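You operate a simulated robot arm through the tools that you are given. There is no shell and no other tool.

The job below is to be done with a simulated robot arm. You get a single attempt, and the scene is never put back.

## Task
Put things in order on the steel bench top behind the trays. At the end: the green hose plug stands where the black bolt stood; the black bolt stands where the gold bolt stood; the gold bolt stands where the red peg block stood; the red peg block is on the brown long carton (marked "NORTH"); whatever was shut is shut again. Leave all else as you found it, and nothing knocked over.

Only the result counts: the job must be done as asked and must still hold three seconds after the hand-in. Knocking over, shifting, dropping, spilling or breaking anything else fails it.

## Robot
A 7-joint arm with a two-finger parallel gripper, fixed in place. Base frame: the origin is at the foot of the arm, x ahead of it, y to its left, z up; the work surface is at about z = 80. Readings come in cm, degrees, newtons and seconds.
With the tool pointing down near the work surface it reaches from about 30 to 70 cm from the base axis. Its first joint turns from -66.0 to 66.0 degrees. Payload 1.57 kg.
The TCP is the grasp point between the finger pads, 3 cm short of the fingertips. In the tool frame z runs along the fingers and y along their closing line. The gripper opens to 11 cm. The fingers are 2.4 cm wide and 1.2 cm thick; the gripper's body (4.8 by 11.2 cm) begins 7.8 cm behind the TCP.
Orientation is that of the tool frame in the base frame, as a unit quaternion [w, x, y, z]. With the fingers straight down and closing along the base's y, the tool's x points along the base's -x, its y along +y and its z along -z.

## Interface
- The arm moves only by the tool arm_command. Its arguments are lists of equal length, an entry for each row: "xyz": the shift along the tool's x, y, z in mm, a list of three; "turn": the turn, a rotation vector about the tool's x, y, z in degrees, a list of three. In form: {"xyz": [[dx, dy, dz], ...], "turn": [[wx, wy, wz], ...]}. A call has 1 to 20 rows; each row is the pose to reach, as a shift and turn from the pose commanded when the call began, along the tool's axes at that moment. "claw" is the opening, from 0 (shut) to 1 (fully open), set as the call begins (left out, the last holds). Rows are played at 5 a second. More than 5 cm and 8.6 degrees between two rows, or a gripper value outside its range, and nothing of the call is played. Where a pose cannot be reached the arm comes as near as it can. A force on the tool above 40 N (or 10 N above the force at the start of the call, whichever is more), or a blocked arm, ends the call early, and 0.2 s more pass. The fingers move at their own pace (about 10.8 cm/s each) and stop on an object; they squeeze with about 28 N. The grip force told is the motor's: it shows also when the fingers shut on nothing. Time passes only in rows, and 0.2 s behind the last, so rows that repeat a pose let the fingers close. The reply holds the time, the measured pose of the TCP, the force on the tool along the base axes, the opening and the grip force, in the units named above and with some noise, with the torque about the TCP (base axes, N m) and any sound that the robot's microphone picked up.
- Cameras (640 x 400 px; columns grow to the right, rows downward): "scene" is fixed at [15.39, -38.01, 140.84]; the picture's right is [0.87, -0.50, 0.00], its down [-0.26, -0.46, -0.85] and it looks along [0.42, 0.74, -0.52] (base axes); focal length 335 px, centre (320, 200). "wrist" rides on the gripper at [7, 1.6, -14.1] in the tool frame; the picture's right is [-0.23, 0.97, 0.00], its down [-0.86, -0.20, -0.48] and it looks along [-0.47, -0.11, 0.88] (tool axes); focal length 222 px, centre (320, 200). There is no depth. A picture from a camera that has moved, and an enlarged one, comes with that camera's place and axes in the base frame and with its lens.
- snapshot(camera): a new picture of that camera. The clock stands still meanwhile.
- zoom(camera, box): a new picture of the part [left, top, right, bottom] of that camera's present view, enlarged. The clock stands still meanwhile.
- finish_job(): hands the job in; it is judged then, once.

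Places have to be worked out from the pictures, the camera data and where the tool is seen. Open the gripper and draw the arm clear of the work before you hand the job in, unless the task says otherwise.

The tools are called after "Request:" as a command line: name --argument value ..., lists and objects as JSON in quotes. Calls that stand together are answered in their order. arm_command: Moves the arm, as the interface text tells. Its arguments: {"type":"object","properties":{"xyz":{"type":"array","items":{"type":"array","items":{"type":"number"}}},"turn":{"type":"array","items":{"type":"array","items":{"type":"number"}}},"claw":{"type":"number"}},"required":["xyz","turn"]} The other tools are called the same way: snapshot (camera) takes a picture; zoom (camera, box) takes an enlarged picture of a part of a camera's view; finish_job () hands the job in.

At the start:

```text
t: 0.0
position: [33.89, 18.27, 112.16]
orientation: [0.0, 0.001, 1.0, 0.0]
ft_force: [0.1, 0.4, 0.2]
ft_torque: [-0.02, -0.02, -0.02]
grip_width: 10.97
finger_force: 0.1
```

scene: 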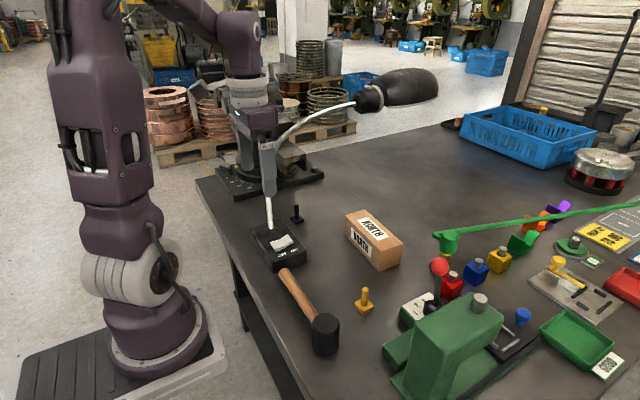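
wrist: 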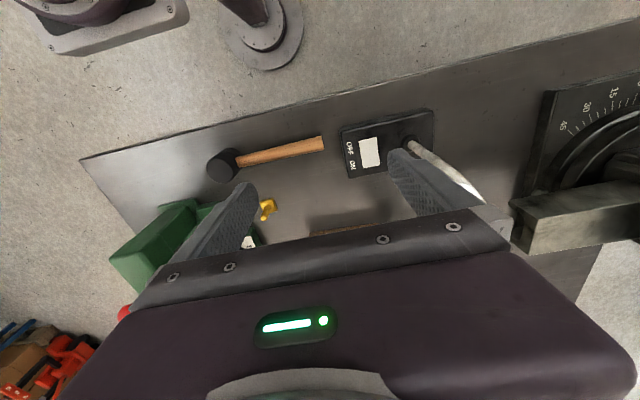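

The scene shows a bench with hammer, switch box, carton, bolts, peg blocks and trays. I'll zoom in on the key areas to identify each object before moving.

Request:
zoom --camera "scene" --box '[220, 180, 420, 305]'

Request:
zoom --camera "scene" --box '[380, 190, 640, 352]'

Request:
zoom --camera "scene" --box '[380, 270, 640, 400]'

Request:
zoom --camera "scene" --box '[430, 90, 640, 220]'

```text
3.20 times, centred on (320, 242) of scene
camera zoom: at [15.39, -38.01, 140.84], right [0.87, -0.5, 0.0], down [-0.26, -0.46, -0.85], along [0.42, 0.74, -0.52], focal length 1071 px, centre (320, 64)
```

zoom: 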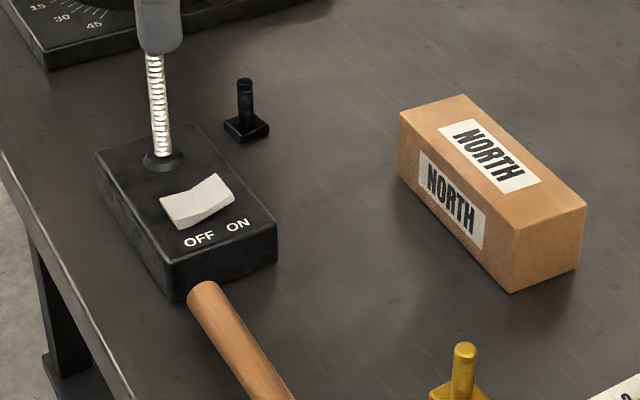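

```text
2.46 times, centred on (510, 271) of scene
camera zoom: at [15.39, -38.01, 140.84], right [0.87, -0.5, 0.0], down [-0.26, -0.46, -0.85], along [0.42, 0.74, -0.52], focal length 824 px, centre (-148, 25)
```

zoom: 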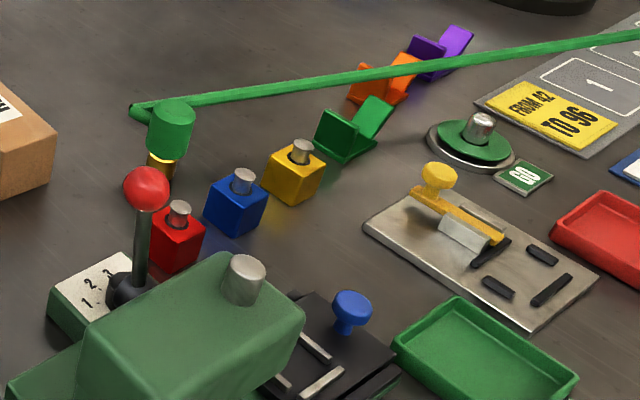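

```text
2.46 times, centred on (510, 335) of scene
camera zoom: at [15.39, -38.01, 140.84], right [0.87, -0.5, 0.0], down [-0.26, -0.46, -0.85], along [0.42, 0.74, -0.52], focal length 824 px, centre (-148, -132)
```

zoom: 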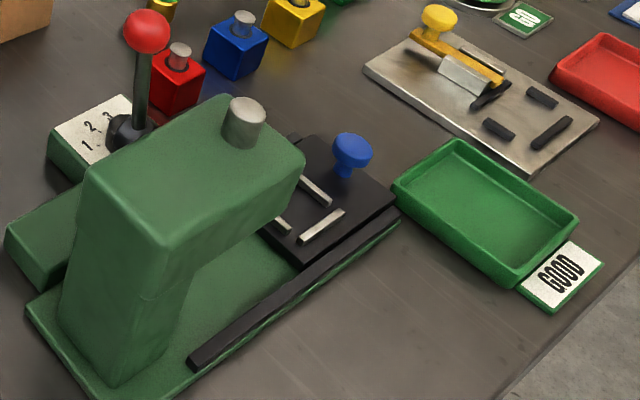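

```text
3.05 times, centred on (535, 155) of scene
camera zoom: at [15.39, -38.01, 140.84], right [0.87, -0.5, 0.0], down [-0.26, -0.46, -0.85], along [0.42, 0.74, -0.52], focal length 1020 px, centre (-335, 337)
```

zoom: 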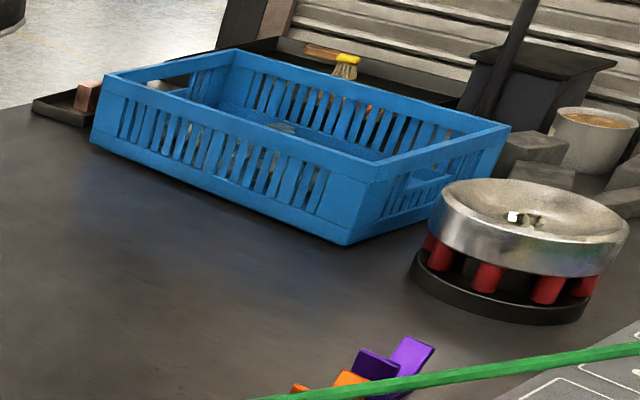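

The scene camera gives me rough positions on the z=80 plane. The black bolt is at about [52,41], the gold bolt [50.5,3.5], the red block [70,-4], the carton [64,19], the plug maybe [70-77,0-4], and there is a lamp gooseneck near [42,35]. I'll move the arm away from the lamp, to about [45,0,120], to look from the wrist.

Request:
arm_command --xyz '[[-20, -30, -15], [-40, -60, -30], [-60, -90, -45], [-80, -120, -60], [-100, -150, -75], [-110, -180, -80], [-110, -180, -80]]' --turn '[[0, 0, 0], [0, 0, 0], [0, 0, 0], [0, 0, 0], [0, 0, 0], [0, 0, 0], [0, 0, 0]]' --claw 1

Request:
snapshot --camera "wrist"

Request:
snapshot --camera "scene"

```text
t: 1.6
position: [44.85, 0.17, 120.26]
orientation: [0.0, 0.0, 1.0, 0.0]
ft_force: [-0.4, 0.6, 0.1]
ft_torque: [-0.05, -0.01, -0.04]
grip_width: 11.0
finger_force: 0.0
```

```text
taken
camera wrist: at [37.87, 1.66, 134.42], right [0.23, 0.97, 0.0], down [0.86, -0.2, 0.48], along [0.47, -0.11, -0.88], focal length 222 px, centre (320, 200)
```

wrist: 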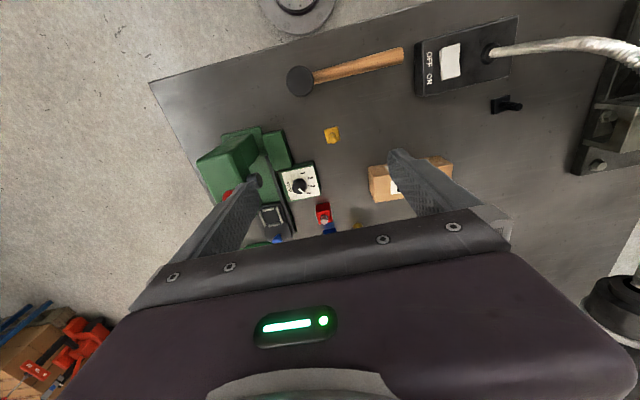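

```text
taken
```

scene: 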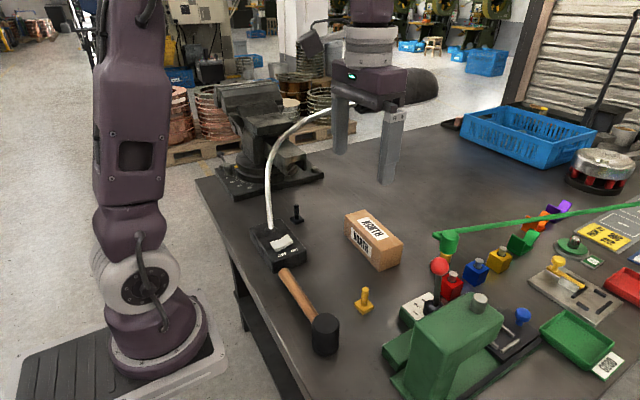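

The wrist view shows the carton, gold bolt, black bolt, red block and the lamp neck, which arches from the switch box towards about [77,41,113]. I'll zoom in on the plug, hose and bolts for detail.

Request:
zoom --camera "scene" --box '[420, 215, 520, 278]'

Request:
zoom --camera "scene" --box '[520, 180, 640, 255]'

Request:
zoom --camera "scene" --box '[200, 80, 420, 240]'

Request:
zoom --camera "wrist" --box '[180, 100, 460, 275]'

Request:
zoom --camera "scene" --box '[330, 270, 490, 370]'

```text
6.35 times, centred on (470, 246) of scene
camera zoom: at [15.39, -38.01, 140.84], right [0.87, -0.5, 0.0], down [-0.26, -0.46, -0.85], along [0.42, 0.74, -0.52], focal length 2126 px, centre (-632, -95)
```

zoom: 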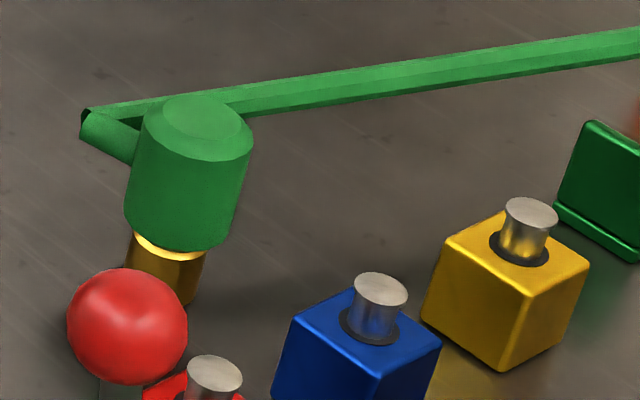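

```text
5.33 times, centred on (580, 218) of scene
camera zoom: at [15.39, -38.01, 140.84], right [0.87, -0.5, 0.0], down [-0.26, -0.46, -0.85], along [0.42, 0.74, -0.52], focal length 1786 px, centre (-1067, 107)
```

zoom: 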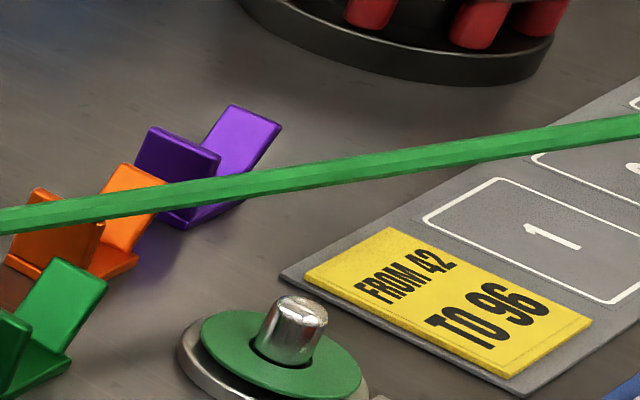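

```text
2.50 times, centred on (310, 160) of scene
camera zoom: at [15.39, -38.01, 140.84], right [0.87, -0.5, 0.0], down [-0.26, -0.46, -0.85], along [0.42, 0.74, -0.52], focal length 837 px, centre (345, 300)
```

zoom: 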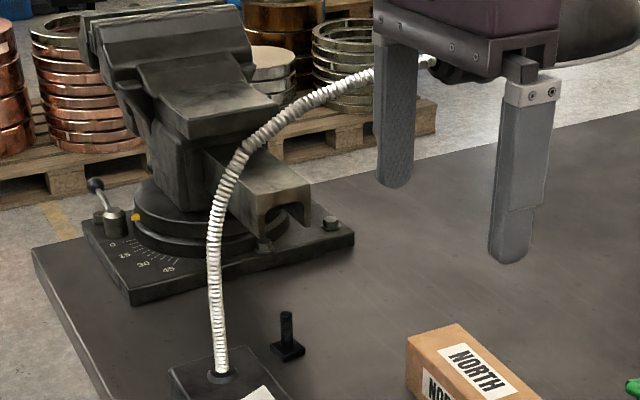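

```text
2.29 times, centred on (320, 188) of wrist
camera zoom: at [37.87, 1.66, 134.42], right [0.23, 0.97, 0.0], down [0.86, -0.2, 0.48], along [0.47, -0.11, -0.88], focal length 508 px, centre (320, 229)
```

zoom: 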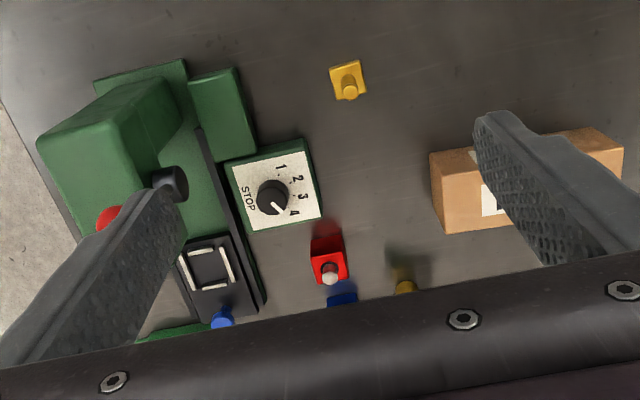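

```text
4.00 times, centred on (410, 320) of scene
camera zoom: at [15.39, -38.01, 140.84], right [0.87, -0.5, 0.0], down [-0.26, -0.46, -0.85], along [0.42, 0.74, -0.52], focal length 1339 px, centre (-40, -280)
```

zoom: 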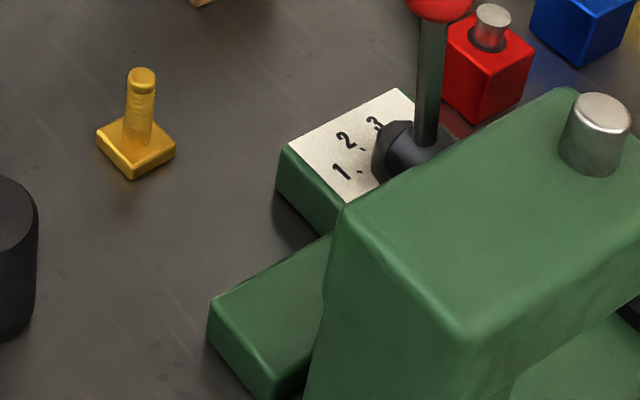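

I now place the red-ball lever at about [49,-14,106], the dial box at x 54–63 and y −13 to −4, the red block at about [70,-4], the gold bolt at about [50,2.3] and the plug base at about [78,4]. Next I tilt the tool outward while moving forward at height, to see the plug and where its hose goes.

Request:
arm_command --xyz '[[-25, 0, -10], [-50, 0, -20], [-75, 0, -30], [-100, 0, -30], [-110, 0, -30], [-110, 0, -30]]' --turn '[[0, -7, 0], [0, -14, 0], [0, -21, 0], [0, -28, 0], [0, -32, 0], [0, -32, 0]]' --claw 1

Request:
snapshot --camera "wrist"

Request:
snapshot --camera "scene"

```text
t: 3.0
position: [55.59, 0.4, 123.13]
orientation: [0.276, 0.0, 0.961, 0.0]
ft_force: [0.7, -0.2, -0.1]
ft_torque: [0.0, -0.03, -0.02]
grip_width: 11.01
finger_force: 0.0
```

```text
taken
camera wrist: at [42.29, 1.75, 131.51], right [0.19, 0.97, 0.12], down [0.47, -0.2, 0.86], along [0.86, -0.11, -0.5], focal length 222 px, centre (320, 200)
```

wrist: 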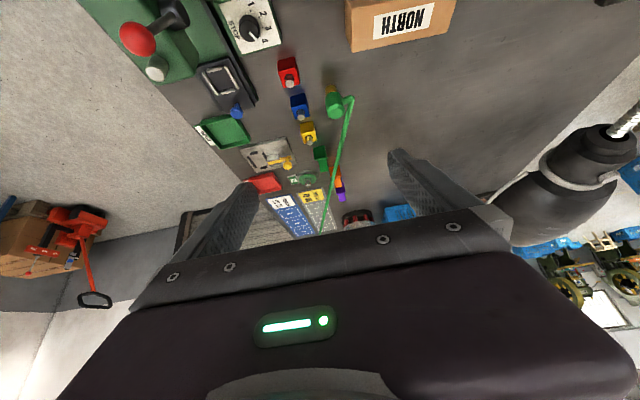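

```text
taken
```

scene: 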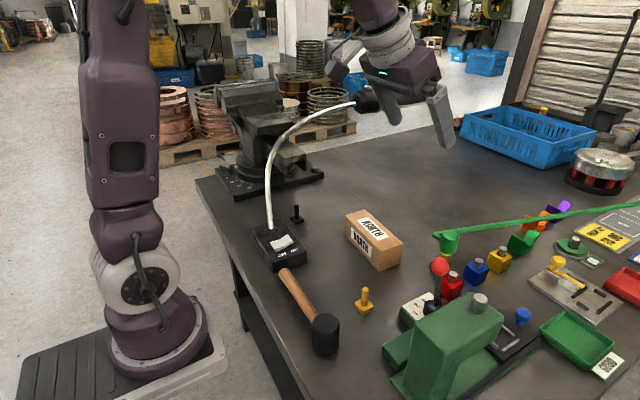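

The lamp hood runs from about [77,40,114] to [105,41,115], clear of the centre of the bench. The hose leaves the plug at about [76,8,87] and runs nearly level outward along +x. I'll zoom in on the wrist view to see the plug, blocks and hose more closely.

Request:
zoom --camera "wrist" --box '[260, 50, 380, 125]'

Request:
zoom --camera "wrist" --box '[230, 120, 430, 245]'

Request:
zoom --camera "wrist" --box '[80, 0, 340, 160]'

```text
5.33 times, centred on (320, 88) of wrist
camera zoom: at [42.29, 1.75, 131.51], right [0.19, 0.97, 0.12], down [0.47, -0.2, 0.86], along [0.86, -0.11, -0.5], focal length 1185 px, centre (320, 800)
```

zoom: 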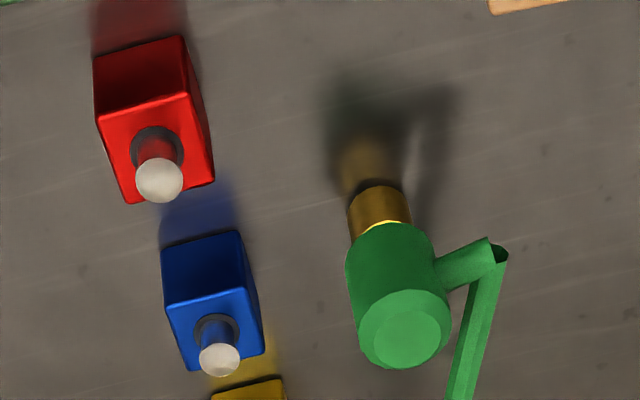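

```text
3.20 times, centred on (330, 182) of wrist
camera zoom: at [42.29, 1.75, 131.51], right [0.19, 0.97, 0.12], down [0.47, -0.2, 0.86], along [0.86, -0.11, -0.5], focal length 711 px, centre (288, 256)
```

zoom: 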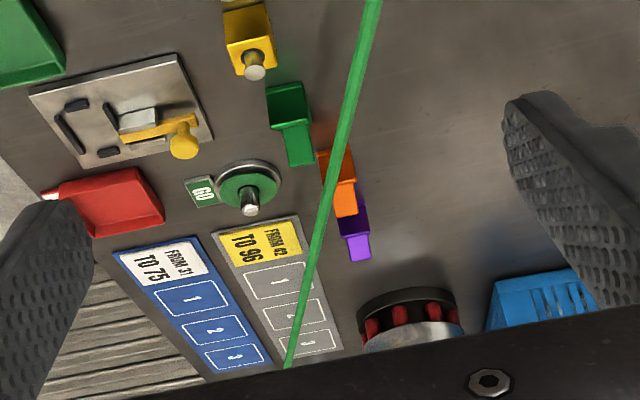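

```text
2.46 times, centred on (210, 80) of wrist
camera zoom: at [42.29, 1.75, 131.51], right [0.19, 0.97, 0.12], down [0.47, -0.2, 0.86], along [0.86, -0.11, -0.5], focal length 547 px, centre (591, 495)
```

zoom: 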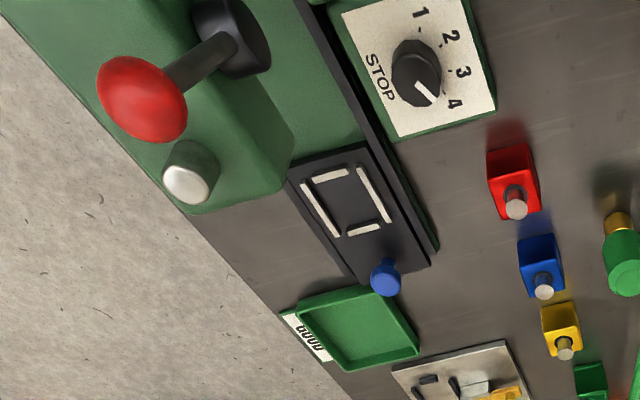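

The red block measures about 3.8 cm square, with its centre near [70.0,-4.5] and its top near z=84. The bench is clear around it, so I'll move with the 32° outward tilt to a pre-grasp point about 8 cm back along the approach line, fingers at 7 cm, and check again there.

Request:
arm_command --xyz '[[12, -6, 41], [24, -12, 82], [36, -18, 123], [47, -24, 164], [59, -30, 204], [71, -36, 245], [83, -42, 286], [94.7, -47.7, 327], [94.7, -47.7, 327]]' --turn '[[0, 0, 0], [0, 0, 0], [0, 0, 0], [0, 0, 0], [0, 0, 0], [0, 0, 0], [0, 0, 0], [0, 0, 0], [0, 0, 0]]' --claw 0.64

Request:
snapshot --camera "wrist"

Request:
snapshot --camera "scene"

```text
t: 5.0
position: [65.08, -4.43, 90.26]
orientation: [0.276, 0.0, 0.961, 0.0]
ft_force: [-0.5, -0.6, 0.2]
ft_torque: [0.02, 0.01, 0.0]
grip_width: 7.06
finger_force: 0.0
```

```text
taken
camera wrist: at [51.6, -3.04, 98.47], right [0.19, 0.97, 0.12], down [0.47, -0.2, 0.86], along [0.86, -0.11, -0.5], focal length 222 px, centre (320, 200)
```

wrist: 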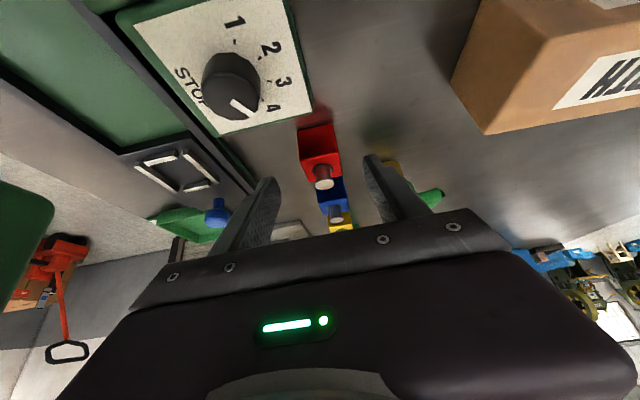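

```text
taken
```

scene: 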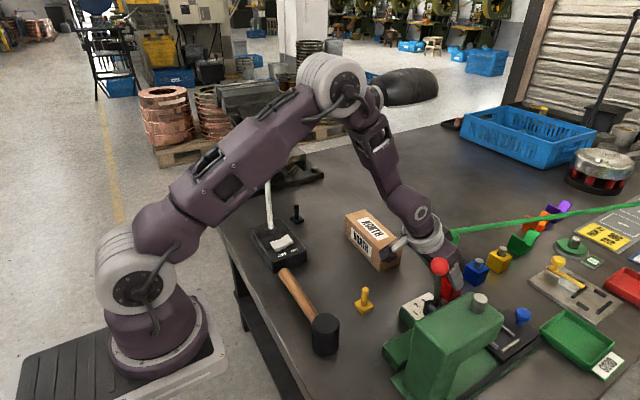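

The whole arm is now visible, and the elbow at about [37,-4,132] is well away from the lamp. The red block sits between the fingers' lines of approach. I'll zoom in to confirm the alignment before going in.

Request:
zoom --camera "wrist" --box '[240, 90, 400, 190]'

```text
4.00 times, centred on (320, 140) of wrist
camera zoom: at [51.6, -3.04, 98.47], right [0.19, 0.97, 0.12], down [0.47, -0.2, 0.86], along [0.86, -0.11, -0.5], focal length 888 px, centre (320, 440)
```

zoom: 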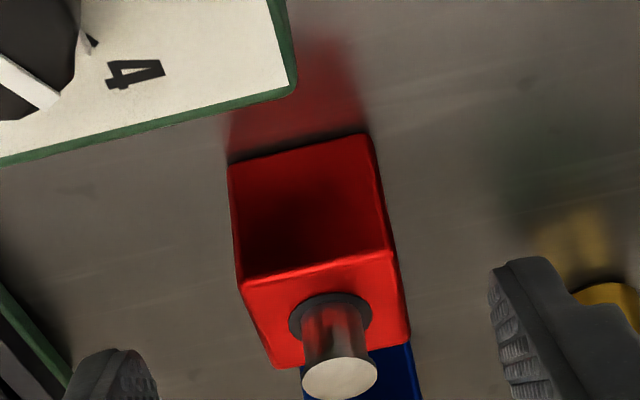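

The block centre measures [70.0,-4.6] and its height about 4.1 cm, midway between the fingers. I'll slide in 78 mm along the approach line so the tips end just above the bench, then check the readings before closing.

Request:
arm_command --xyz '[[0, 0, 15], [0, 0, 30], [0, 0, 45], [0, 0, 60], [0, 0, 70], [0, 0, 78], [0, 0, 78]]' --turn '[[0, 0, 0], [0, 0, 0], [0, 0, 0], [0, 0, 0], [0, 0, 0], [0, 0, 0], [0, 0, 0]]' --claw 0.64

Request:
snapshot --camera "wrist"

```text
t: 6.6
position: [69.34, -4.42, 83.86]
orientation: [0.275, 0.0, 0.961, 0.0]
ft_force: [-0.5, 0.6, -0.5]
ft_torque: [-0.01, 0.0, 0.05]
grip_width: 7.04
finger_force: 0.0
```

```text
taken
camera wrist: at [55.89, -3.03, 92.11], right [0.19, 0.97, 0.12], down [0.47, -0.2, 0.86], along [0.86, -0.11, -0.5], focal length 222 px, centre (320, 200)
```

wrist: 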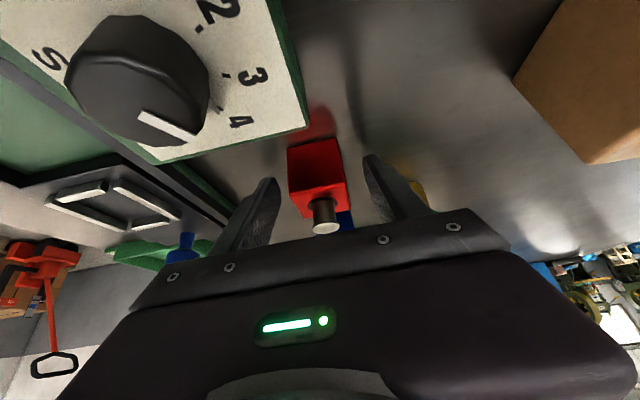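

The block is centred between the fingers with no contact force. Now I close the gripper on it.

Request:
arm_command --xyz '[[0, 0, 0], [0, 0, 0], [0, 0, 0], [0, 0, 0], [0, 0, 0]]' --turn '[[0, 0, 0], [0, 0, 0], [0, 0, 0], [0, 0, 0], [0, 0, 0]]' --claw 0

```text
t: 7.8
position: [69.37, -4.45, 83.86]
orientation: [0.276, 0.0, 0.961, 0.0]
ft_force: [-0.3, -0.3, -0.2]
ft_torque: [-0.01, -0.03, 0.03]
grip_width: 3.99
finger_force: 28.2
```

The grip holds at 3.99 cm and 28 N. I lift straight up 12 cm.

Request:
arm_command --xyz '[[-5.3, 0, -8.5], [-15.9, 0, -25.4], [-31.8, 0, -50.9], [-47.7, 0, -76.3], [-63.6, 0, -101.8], [-63.6, 0, -101.8]]' --turn '[[0, 0, 0], [0, 0, 0], [0, 0, 0], [0, 0, 0], [0, 0, 0], [0, 0, 0]]' --claw 0

Request:
snapshot --camera "wrist"

Request:
snapshot --camera "scene"

```text
t: 9.2
position: [69.19, -4.36, 95.97]
orientation: [0.276, -0.001, 0.961, 0.001]
ft_force: [-0.3, 0.1, 0.4]
ft_torque: [0.0, 0.0, 0.03]
grip_width: 0.0
finger_force: 21.5
```

```text
taken
camera wrist: at [55.85, -2.97, 104.19], right [0.19, 0.97, 0.12], down [0.47, -0.2, 0.86], along [0.86, -0.11, -0.5], focal length 222 px, centre (320, 200)
```

wrist: 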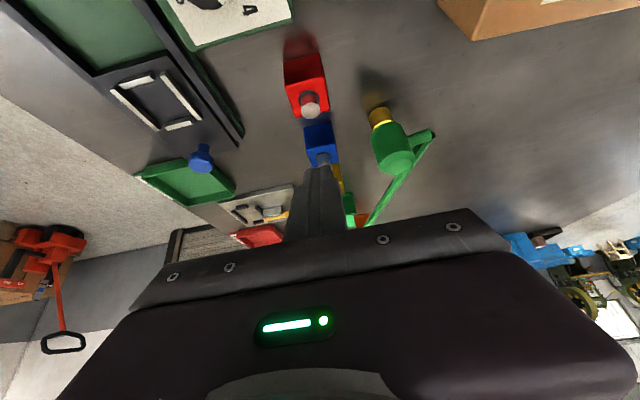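

```text
taken
```

scene: 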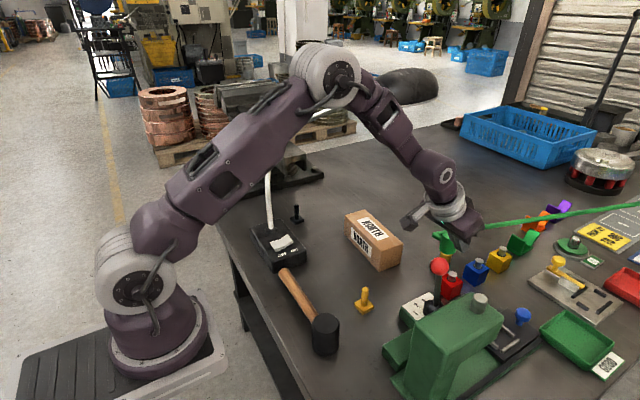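

The gripper came up empty (width 0) and the red block stayed on the bench, so it slipped out. I'll look closely at whether the block moved or is held down, and at its details.

Request:
zoom --camera "wrist" --box '[260, 30, 360, 93]'

Request:
zoom --camera "scene" --box '[420, 245, 500, 295]'

Request:
zoom --camera "wrist" --box '[280, 60, 480, 185]'

```text
6.35 times, centred on (310, 62) of wrist
camera zoom: at [55.85, -2.97, 104.19], right [0.19, 0.97, 0.12], down [0.47, -0.2, 0.86], along [0.86, -0.11, -0.5], focal length 1410 px, centre (384, 1079)
```

zoom: 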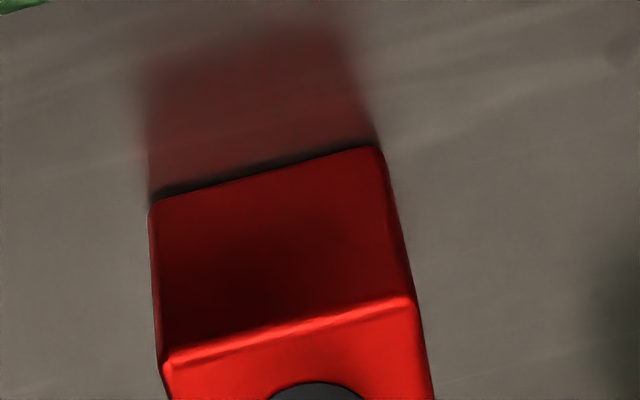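

```text
8.00 times, centred on (460, 270) of scene
camera zoom: at [15.39, -38.01, 140.84], right [0.87, -0.5, 0.0], down [-0.26, -0.46, -0.85], along [0.42, 0.74, -0.52], focal length 2678 px, centre (-800, -360)
```

zoom: 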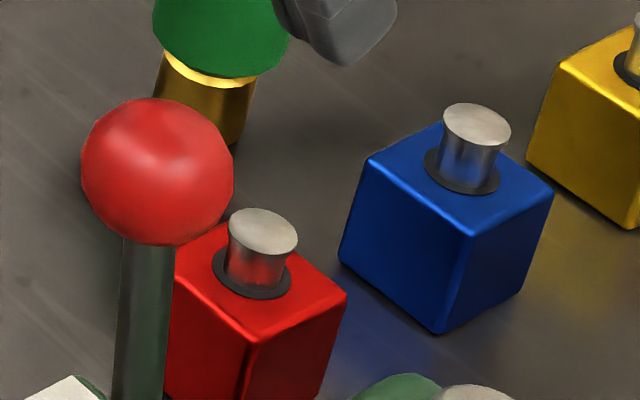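

```text
3.20 times, centred on (380, 122) of wrist
camera zoom: at [55.85, -2.97, 104.19], right [0.19, 0.97, 0.12], down [0.47, -0.2, 0.86], along [0.86, -0.11, -0.5], focal length 711 px, centre (128, 448)
```

zoom: 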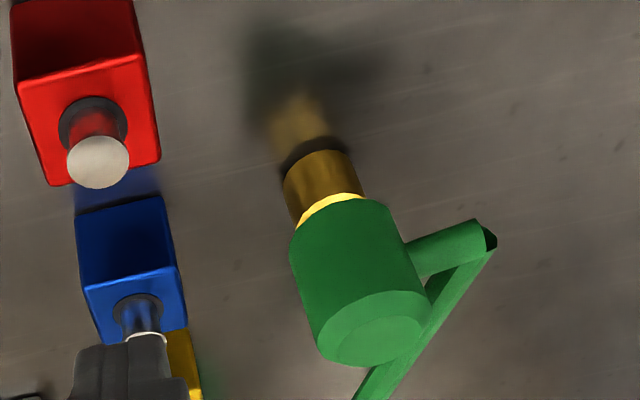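

The block is still at about [70.1,-4.5], square and upright. I'll open the gripper, go back down slightly deeper and regrip, then do a very small lift to read the load.

Request:
arm_command --xyz '[[0, 0, 0], [0, 0, 0], [10.6, 0, 17], [26.5, 0, 42.4], [42.4, 0, 67.8], [53, 0, 84.8], [61, 0, 97.5], [65.2, 0, 104.3], [65.2, 0, 104.3]]' --turn '[[0, 0, 0], [0, 0, 0], [0, 0, 0], [0, 0, 0], [0, 0, 0], [0, 0, 0], [0, 0, 0], [0, 0, 0], [0, 0, 0]]' --claw 0.64

Request:
snapshot --camera "wrist"

```text
t: 11.2
position: [69.26, -4.61, 83.52]
orientation: [0.275, 0.0, 0.961, 0.0]
ft_force: [0.1, 1.2, 0.4]
ft_torque: [0.0, -0.01, -0.02]
grip_width: 7.04
finger_force: 0.1
```

```text
taken
camera wrist: at [55.78, -3.02, 91.81], right [0.19, 0.97, 0.12], down [0.47, -0.2, 0.86], along [0.86, -0.11, -0.5], focal length 222 px, centre (320, 200)
```

wrist: 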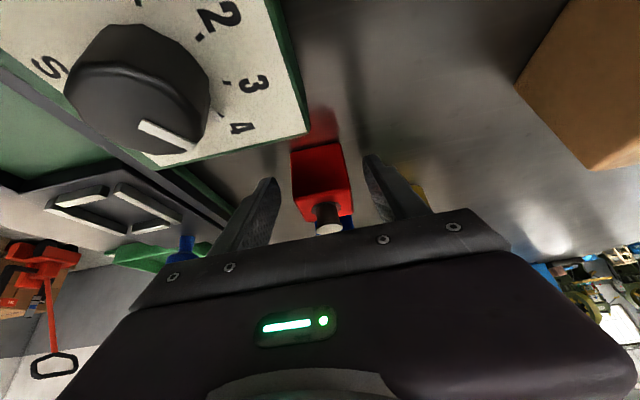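

The fingers straddle the block with tips just above the bench. I close again and hold, to read the settled grip.

Request:
arm_command --xyz '[[0, 0, 0], [0, 0, 0], [0, 0, 0], [0, 0, 0], [0, 0, 0], [0, 0, 0]]' --turn '[[0, 0, 0], [0, 0, 0], [0, 0, 0], [0, 0, 0], [0, 0, 0], [0, 0, 0]]' --claw 0

Request:
arm_command --xyz '[[-1.1, 0, -1.7], [-2.1, 0, -3.4], [-2.1, 0, -3.4]]' --turn '[[0, 0, 0], [0, 0, 0], [0, 0, 0]]'

Request:
snapshot --camera "wrist"

```text
t: 12.6
position: [69.2, -4.59, 83.63]
orientation: [0.275, 0.001, 0.961, -0.001]
ft_force: [0.2, 0.2, -0.4]
ft_torque: [0.01, -0.03, -0.01]
grip_width: 3.96
finger_force: 27.9
```

```text
t: 13.4
position: [69.24, -4.4, 84.02]
orientation: [0.276, -0.001, 0.961, 0.0]
ft_force: [-0.7, -0.4, -2.2]
ft_torque: [0.0, 0.01, 0.01]
grip_width: 3.96
finger_force: 27.9
```

```text
taken
camera wrist: at [55.8, -2.98, 92.24], right [0.19, 0.97, 0.12], down [0.47, -0.2, 0.86], along [0.86, -0.11, -0.5], focal length 222 px, centre (320, 200)
```

wrist: 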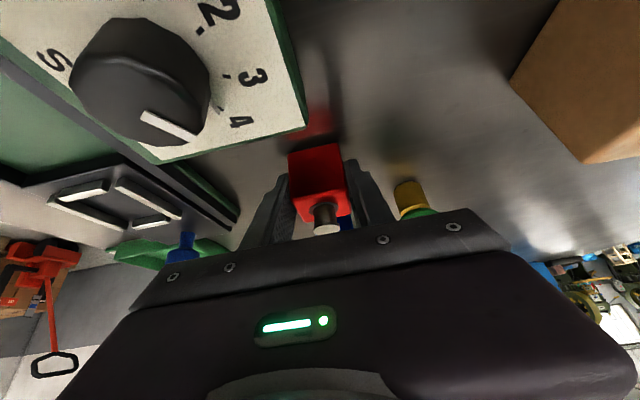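

The force shows only about −2 N and the grip is stable. I continue lifting slowly, 10 mm, and check whether the block comes along.

Request:
arm_command --xyz '[[-1.6, 0, -2.5], [-3.2, 0, -5.1], [-4.2, 0, -6.8], [-5.3, 0, -8.5], [-5.3, 0, -8.5]]' --turn '[[0, 0, 0], [0, 0, 0], [0, 0, 0], [0, 0, 0], [0, 0, 0]]'

Request:
zoom --camera "wrist" --box '[240, 90, 400, 190]'

Request:
zoom --camera "scene" --box '[410, 230, 510, 293]'

```text
t: 14.6
position: [69.32, -4.3, 84.88]
orientation: [0.276, 0.0, 0.961, 0.0]
ft_force: [-0.5, -0.8, -1.5]
ft_torque: [0.05, 0.01, 0.01]
grip_width: 3.97
finger_force: 28.2
```

```text
4.00 times, centred on (320, 140) of wrist
camera zoom: at [55.86, -2.99, 93.23], right [0.19, 0.97, 0.12], down [0.47, -0.2, 0.86], along [0.86, -0.11, -0.5], focal length 888 px, centre (320, 440)
```

zoom: 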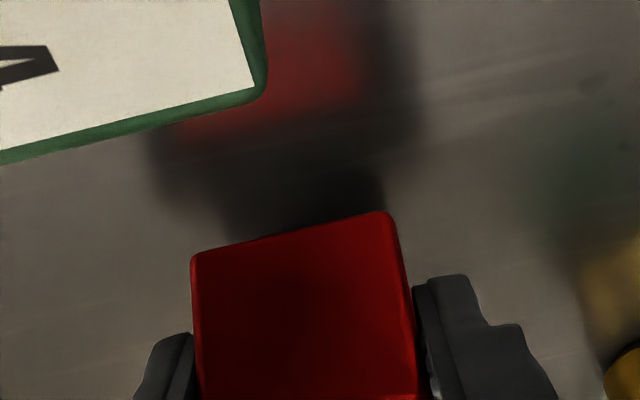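

```text
6.35 times, centred on (460, 262) of scene
camera zoom: at [15.4, -38.01, 140.84], right [0.87, -0.5, 0.0], down [-0.26, -0.46, -0.85], along [0.42, 0.74, -0.52], focal length 2126 px, centre (-569, -190)
```

zoom: 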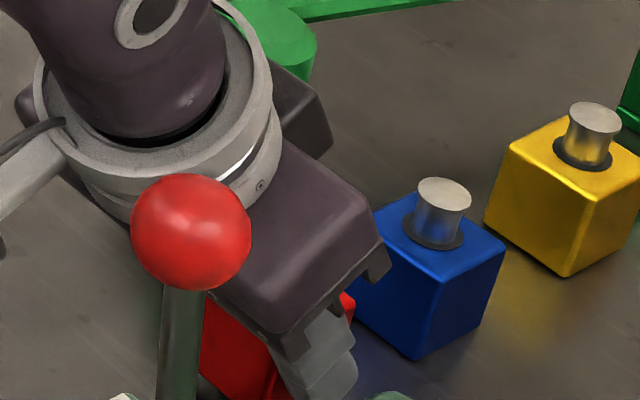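

The block's bottom edge is now about 1.5 cm above the bench, so it is held. I keep lifting gently at about 0.8 cm per row to clear the carton height.

Request:
arm_command --xyz '[[-2.1, 0, -3.4], [-5.3, 0, -8.5], [-9.5, 0, -15.3], [-13.8, 0, -22], [-18, 0, -28.8], [-22.3, 0, -35.6], [-26.5, 0, -42.4], [-30.7, 0, -49.2], [-35, 0, -56], [-39.2, 0, -62.8], [-42.4, 0, -67.8], [-44.5, 0, -71.2], [-44.5, 0, -71.2]]' --turn '[[0, 0, 0], [0, 0, 0], [0, 0, 0], [0, 0, 0], [0, 0, 0], [0, 0, 0], [0, 0, 0], [0, 0, 0], [0, 0, 0], [0, 0, 0], [0, 0, 0], [0, 0, 0], [0, 0, 0]]'

Request:
snapshot --camera "wrist"

Request:
snapshot --camera "scene"

```text
t: 17.4
position: [69.24, -4.37, 93.24]
orientation: [0.275, 0.0, 0.961, 0.0]
ft_force: [0.6, 0.9, -2.6]
ft_torque: [0.02, 0.03, 0.02]
grip_width: 3.99
finger_force: 27.8
```

```text
taken
camera wrist: at [55.8, -2.95, 101.63], right [0.19, 0.97, 0.12], down [0.47, -0.2, 0.86], along [0.86, -0.11, -0.5], focal length 222 px, centre (320, 200)
```

wrist: 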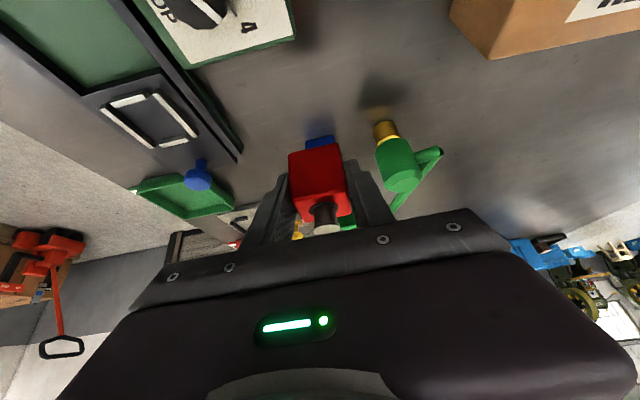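

```text
taken
```

scene: 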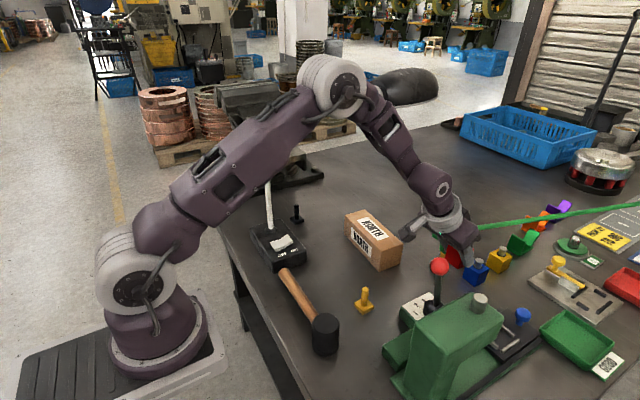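

The block is held securely (about 2.5 N of weight). I draw it back in x and up 2 cm, then carry it sideways to above the carton at about [63.8,18.8], moving gently.

Request:
arm_command --xyz '[[5, 0, -6], [16, 0, -19], [28, 0, -33], [38, 0, -45], [42, 5, -49.9], [42, 20, -49.9], [42, 42, -49.9], [42, 67, -49.9], [42, 92, -49.9], [42, 117, -49.9], [42, 142, -49.9], [42, 167, -49.9], [42, 190, -49.9], [42, 210, -49.9], [42, 224, -49.9], [42, 231, -49.9], [42, 232, -49.9], [42, 232, -49.9]]' --turn '[[0, 0, 0], [0, 0, 0], [0, 0, 0], [0, 0, 0], [0, 0, 0], [0, 0, 0], [0, 0, 0], [0, 0, 0], [0, 0, 0], [0, 0, 0], [0, 0, 0], [0, 0, 0], [0, 0, 0], [0, 0, 0], [0, 0, 0], [0, 0, 0], [0, 0, 0], [0, 0, 0]]'

Request:
snapshot --camera "wrist"

Request:
snapshot --camera "scene"

```text
t: 21.2
position: [62.97, 18.84, 95.26]
orientation: [0.276, 0.0, 0.961, 0.0]
ft_force: [-0.4, 1.0, -2.5]
ft_torque: [0.01, 0.02, 0.0]
grip_width: 3.96
finger_force: 27.8
```

```text
taken
camera wrist: at [49.63, 20.26, 103.59], right [0.19, 0.97, 0.12], down [0.47, -0.2, 0.86], along [0.86, -0.11, -0.5], focal length 222 px, centre (320, 200)
```

wrist: 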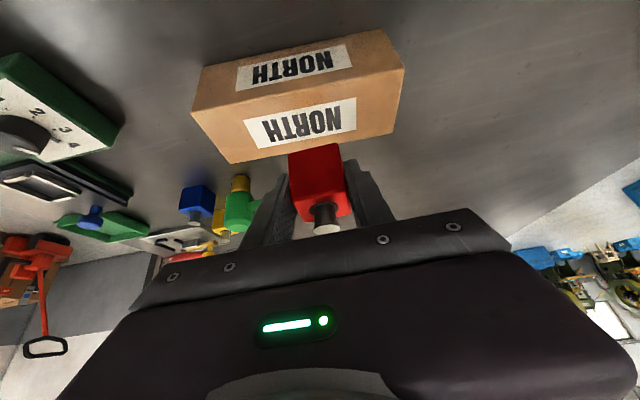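

```text
taken
```

scene: 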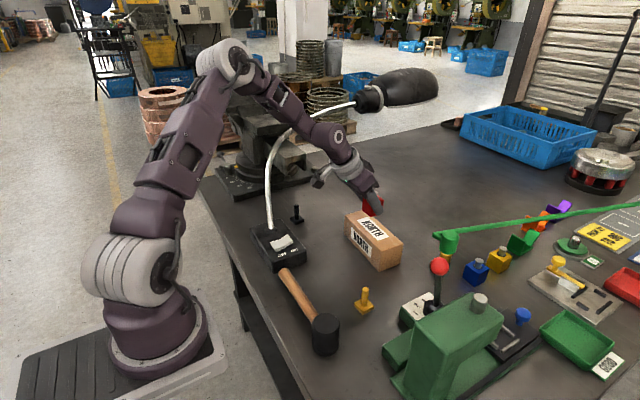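

The block hangs just over the carton. I'll zoom in to measure the carton's top face precisely before lowering.

Request:
zoom --camera "wrist" --box '[170, 20, 430, 182]'

Request:
zoom --camera "scene" --box '[320, 170, 420, 232]'

```text
2.46 times, centred on (300, 101) of wrist
camera zoom: at [49.63, 20.26, 103.59], right [0.19, 0.97, 0.12], down [0.47, -0.2, 0.86], along [0.86, -0.11, -0.5], focal length 547 px, centre (369, 444)
```

zoom: 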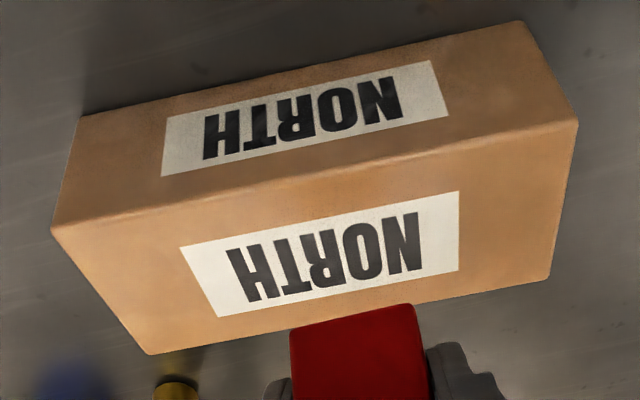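

```text
6.40 times, centred on (370, 201) of scene
camera zoom: at [15.4, -38.0, 140.84], right [0.87, -0.5, 0.0], down [-0.26, -0.46, -0.85], along [0.42, 0.74, -0.52], focal length 2143 px, centre (0, 194)
```

zoom: 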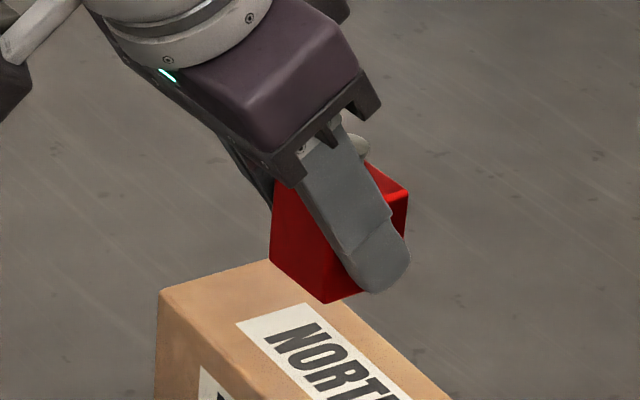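

The carton spans x≈60–68, y≈9–27 and its top is at z≈86.8. The block is over its centre with its bottom near z≈92. I lower 4.6 cm gently, then check the force.

Request:
arm_command --xyz '[[2.6, 0, 4.2], [7.9, 0, 12.7], [13.2, 0, 21.2], [17.5, 0, 28], [21.2, 0, 33.9], [23.3, 0, 37.3], [24.4, 0, 39], [24.4, 0, 39]]' --turn '[[0, 0, 0], [0, 0, 0], [0, 0, 0], [0, 0, 0], [0, 0, 0], [0, 0, 0], [0, 0, 0], [0, 0, 0]]'

Request:
zoom --camera "scene" --box '[320, 170, 420, 232]'

Request:
zoom --camera "wrist" --box '[170, 20, 430, 182]'

```text
t: 23.0
position: [63.19, 18.83, 90.72]
orientation: [0.276, 0.0, 0.961, -0.001]
ft_force: [-0.1, -0.5, -2.7]
ft_torque: [0.0, 0.04, 0.01]
grip_width: 3.97
finger_force: 28.1
```

```text
6.40 times, centred on (370, 201) of scene
camera zoom: at [15.4, -38.0, 140.84], right [0.87, -0.5, 0.0], down [-0.26, -0.46, -0.85], along [0.42, 0.74, -0.52], focal length 2143 px, centre (0, 194)
```

zoom: 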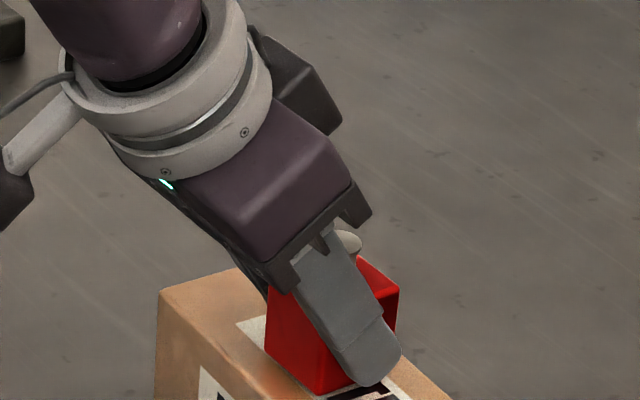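

```text
2.46 times, centred on (300, 101) of wrist
camera zoom: at [49.72, 20.22, 98.98], right [0.19, 0.97, 0.12], down [0.47, -0.2, 0.86], along [0.86, -0.11, -0.5], focal length 547 px, centre (369, 444)
```

zoom: 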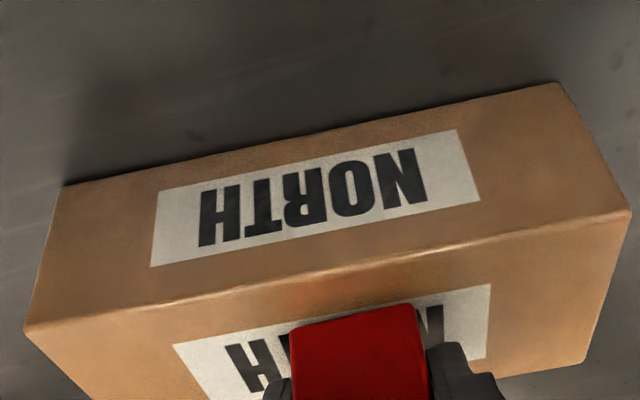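

There is no contact yet (−2.7 N is just the block's weight). I lower another 4 mm slowly.

Request:
arm_command --xyz '[[0.8, 0, 1.3], [1.6, 0, 2.5], [2.1, 0, 3.4], [2.1, 0, 3.4]]' --turn '[[0, 0, 0], [0, 0, 0], [0, 0, 0], [0, 0, 0]]'

Request:
zoom --camera "wrist" --box '[260, 120, 380, 195]'

```text
t: 24.0
position: [63.11, 18.84, 90.61]
orientation: [0.278, -0.001, 0.961, 0.002]
ft_force: [-7.0, 1.7, 19.4]
ft_torque: [-0.01, 0.21, -0.01]
grip_width: 4.0
finger_force: 28.1
```

```text
5.33 times, centred on (320, 158) of wrist
camera zoom: at [49.69, 20.2, 98.77], right [0.19, 0.97, 0.12], down [0.47, -0.2, 0.86], along [0.86, -0.11, -0.49], focal length 1185 px, centre (320, 427)
```

zoom: 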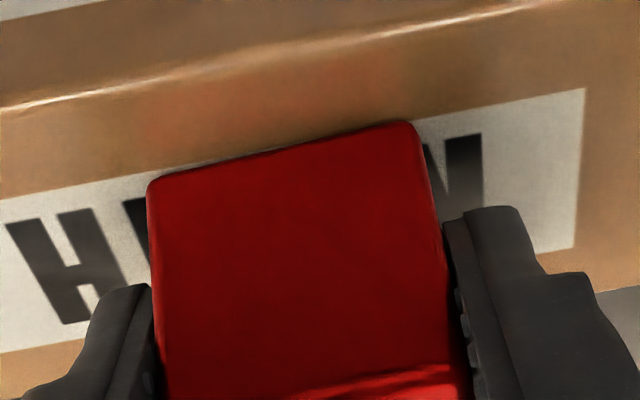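

Contact was made (19 N up). I back off 2.5 mm to a light touch.

Request:
arm_command --xyz '[[-0.6, 0, -1], [-1.3, 0, -2.1], [-1.3, 0, -2.1]]' --turn '[[0, 0, 0], [0, 0, 0], [0, 0, 0]]'

```text
t: 24.8
position: [63.02, 18.75, 90.41]
orientation: [0.275, 0.001, 0.962, -0.001]
ft_force: [1.4, 0.4, 1.9]
ft_torque: [0.08, -0.17, -0.06]
grip_width: 3.98
finger_force: 27.7
```

The load is now light (+1.9 N), so the block rests on the carton. I open the fingers.

Request:
arm_command --xyz '[[0, 0, 0], [0, 0, 0], [0, 0, 0], [0, 0, 0]]' --turn '[[0, 0, 0], [0, 0, 0], [0, 0, 0], [0, 0, 0]]' --claw 0.62

Request:
snapshot --camera "wrist"

Request:
zoom --camera "scene" --box '[320, 190, 440, 265]'

```text
t: 25.8
position: [63.06, 18.75, 90.6]
orientation: [0.275, 0.0, 0.961, 0.0]
ft_force: [0.3, 0.2, -0.2]
ft_torque: [0.01, 0.02, -0.01]
grip_width: 6.82
finger_force: 0.1
```

```text
taken
camera wrist: at [49.64, 20.19, 98.89], right [0.19, 0.97, 0.12], down [0.47, -0.2, 0.86], along [0.86, -0.11, -0.5], focal length 222 px, centre (320, 200)
```

wrist: 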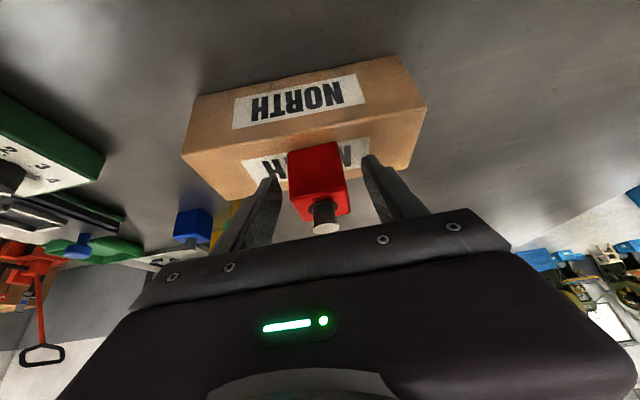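

```text
5.33 times, centred on (380, 228) of scene
camera zoom: at [15.39, -38.01, 140.84], right [0.87, -0.5, 0.0], down [-0.26, -0.46, -0.85], along [0.42, 0.74, -0.52], focal length 1786 px, centre (0, 53)
```

zoom: 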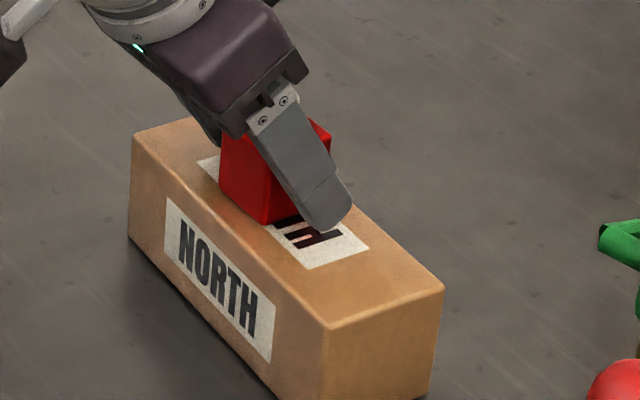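

The red block stands squarely on the carton. I retract along the approach line, then travel to a view point above and short of the gold bolt, reducing the tilt to 20°.

Request:
arm_command --xyz '[[0, 0, -15], [0, 0, -40], [0, 0, -70], [0, 0, -100], [15, -25, -110], [35, -55, -120], [55, -85, -130], [75, -112, -140], [92, -140, -148], [105, -158, -154], [109.6, -164.5, -155.8], [109.6, -164.5, -155.8]]' --turn '[[0, 0, 0], [0, 0, 0], [0, 0, 0], [0, 0, 0], [0, 2, 0], [0, 4, 0], [0, 6, 0], [0, 8, 0], [0, 10, 0], [0, 12, 0], [0, 12, 0], [0, 12, 0]]' --claw 0.5

Request:
snapshot --camera "wrist"

Request:
snapshot --camera "scene"

```text
t: 28.4
position: [45.36, 2.25, 97.91]
orientation: [0.174, 0.0, 0.985, 0.001]
ft_force: [0.1, -0.1, -0.4]
ft_torque: [0.01, 0.01, 0.01]
grip_width: 5.5
finger_force: 0.0
```

```text
taken
camera wrist: at [33.97, 3.75, 108.79], right [0.21, 0.97, 0.08], down [0.64, -0.2, 0.74], along [0.74, -0.11, -0.67], focal length 222 px, centre (320, 200)
```

wrist: 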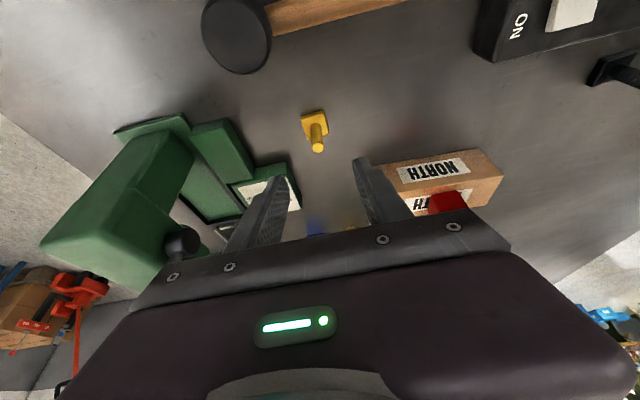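

```text
taken
```

scene: 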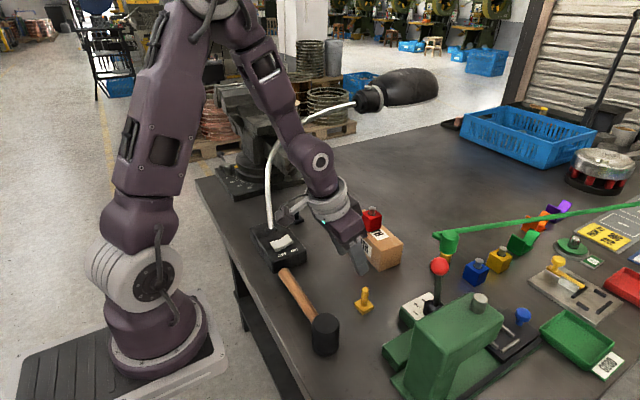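

The red block stays put on the carton. Now I zoom in on the gold bolt to fix its exact spot, and on the switch box and black bolt area too.

Request:
zoom --camera "wrist" --box '[240, 80, 400, 180]'

Request:
zoom --camera "wrist" --box '[440, 0, 640, 125]'

```text
4.00 times, centred on (320, 130) of wrist
camera zoom: at [33.97, 3.75, 108.79], right [0.21, 0.97, 0.08], down [0.64, -0.2, 0.74], along [0.74, -0.11, -0.67], focal length 888 px, centre (320, 480)
```

zoom: 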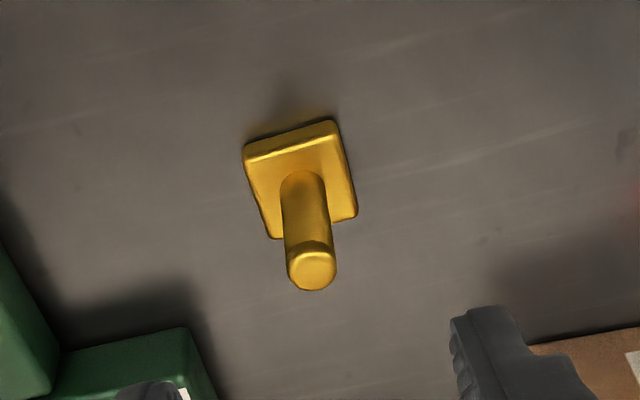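

```text
3.20 times, centred on (540, 62) of wrist
camera zoom: at [33.97, 3.75, 108.79], right [0.21, 0.97, 0.08], down [0.64, -0.2, 0.74], along [0.74, -0.11, -0.67], focal length 711 px, centre (-384, 640)
```

zoom: 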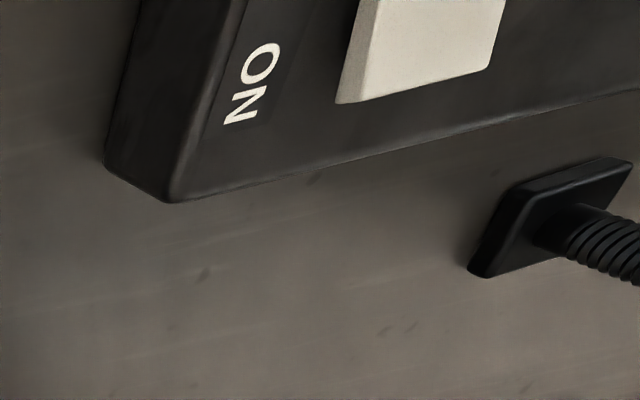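

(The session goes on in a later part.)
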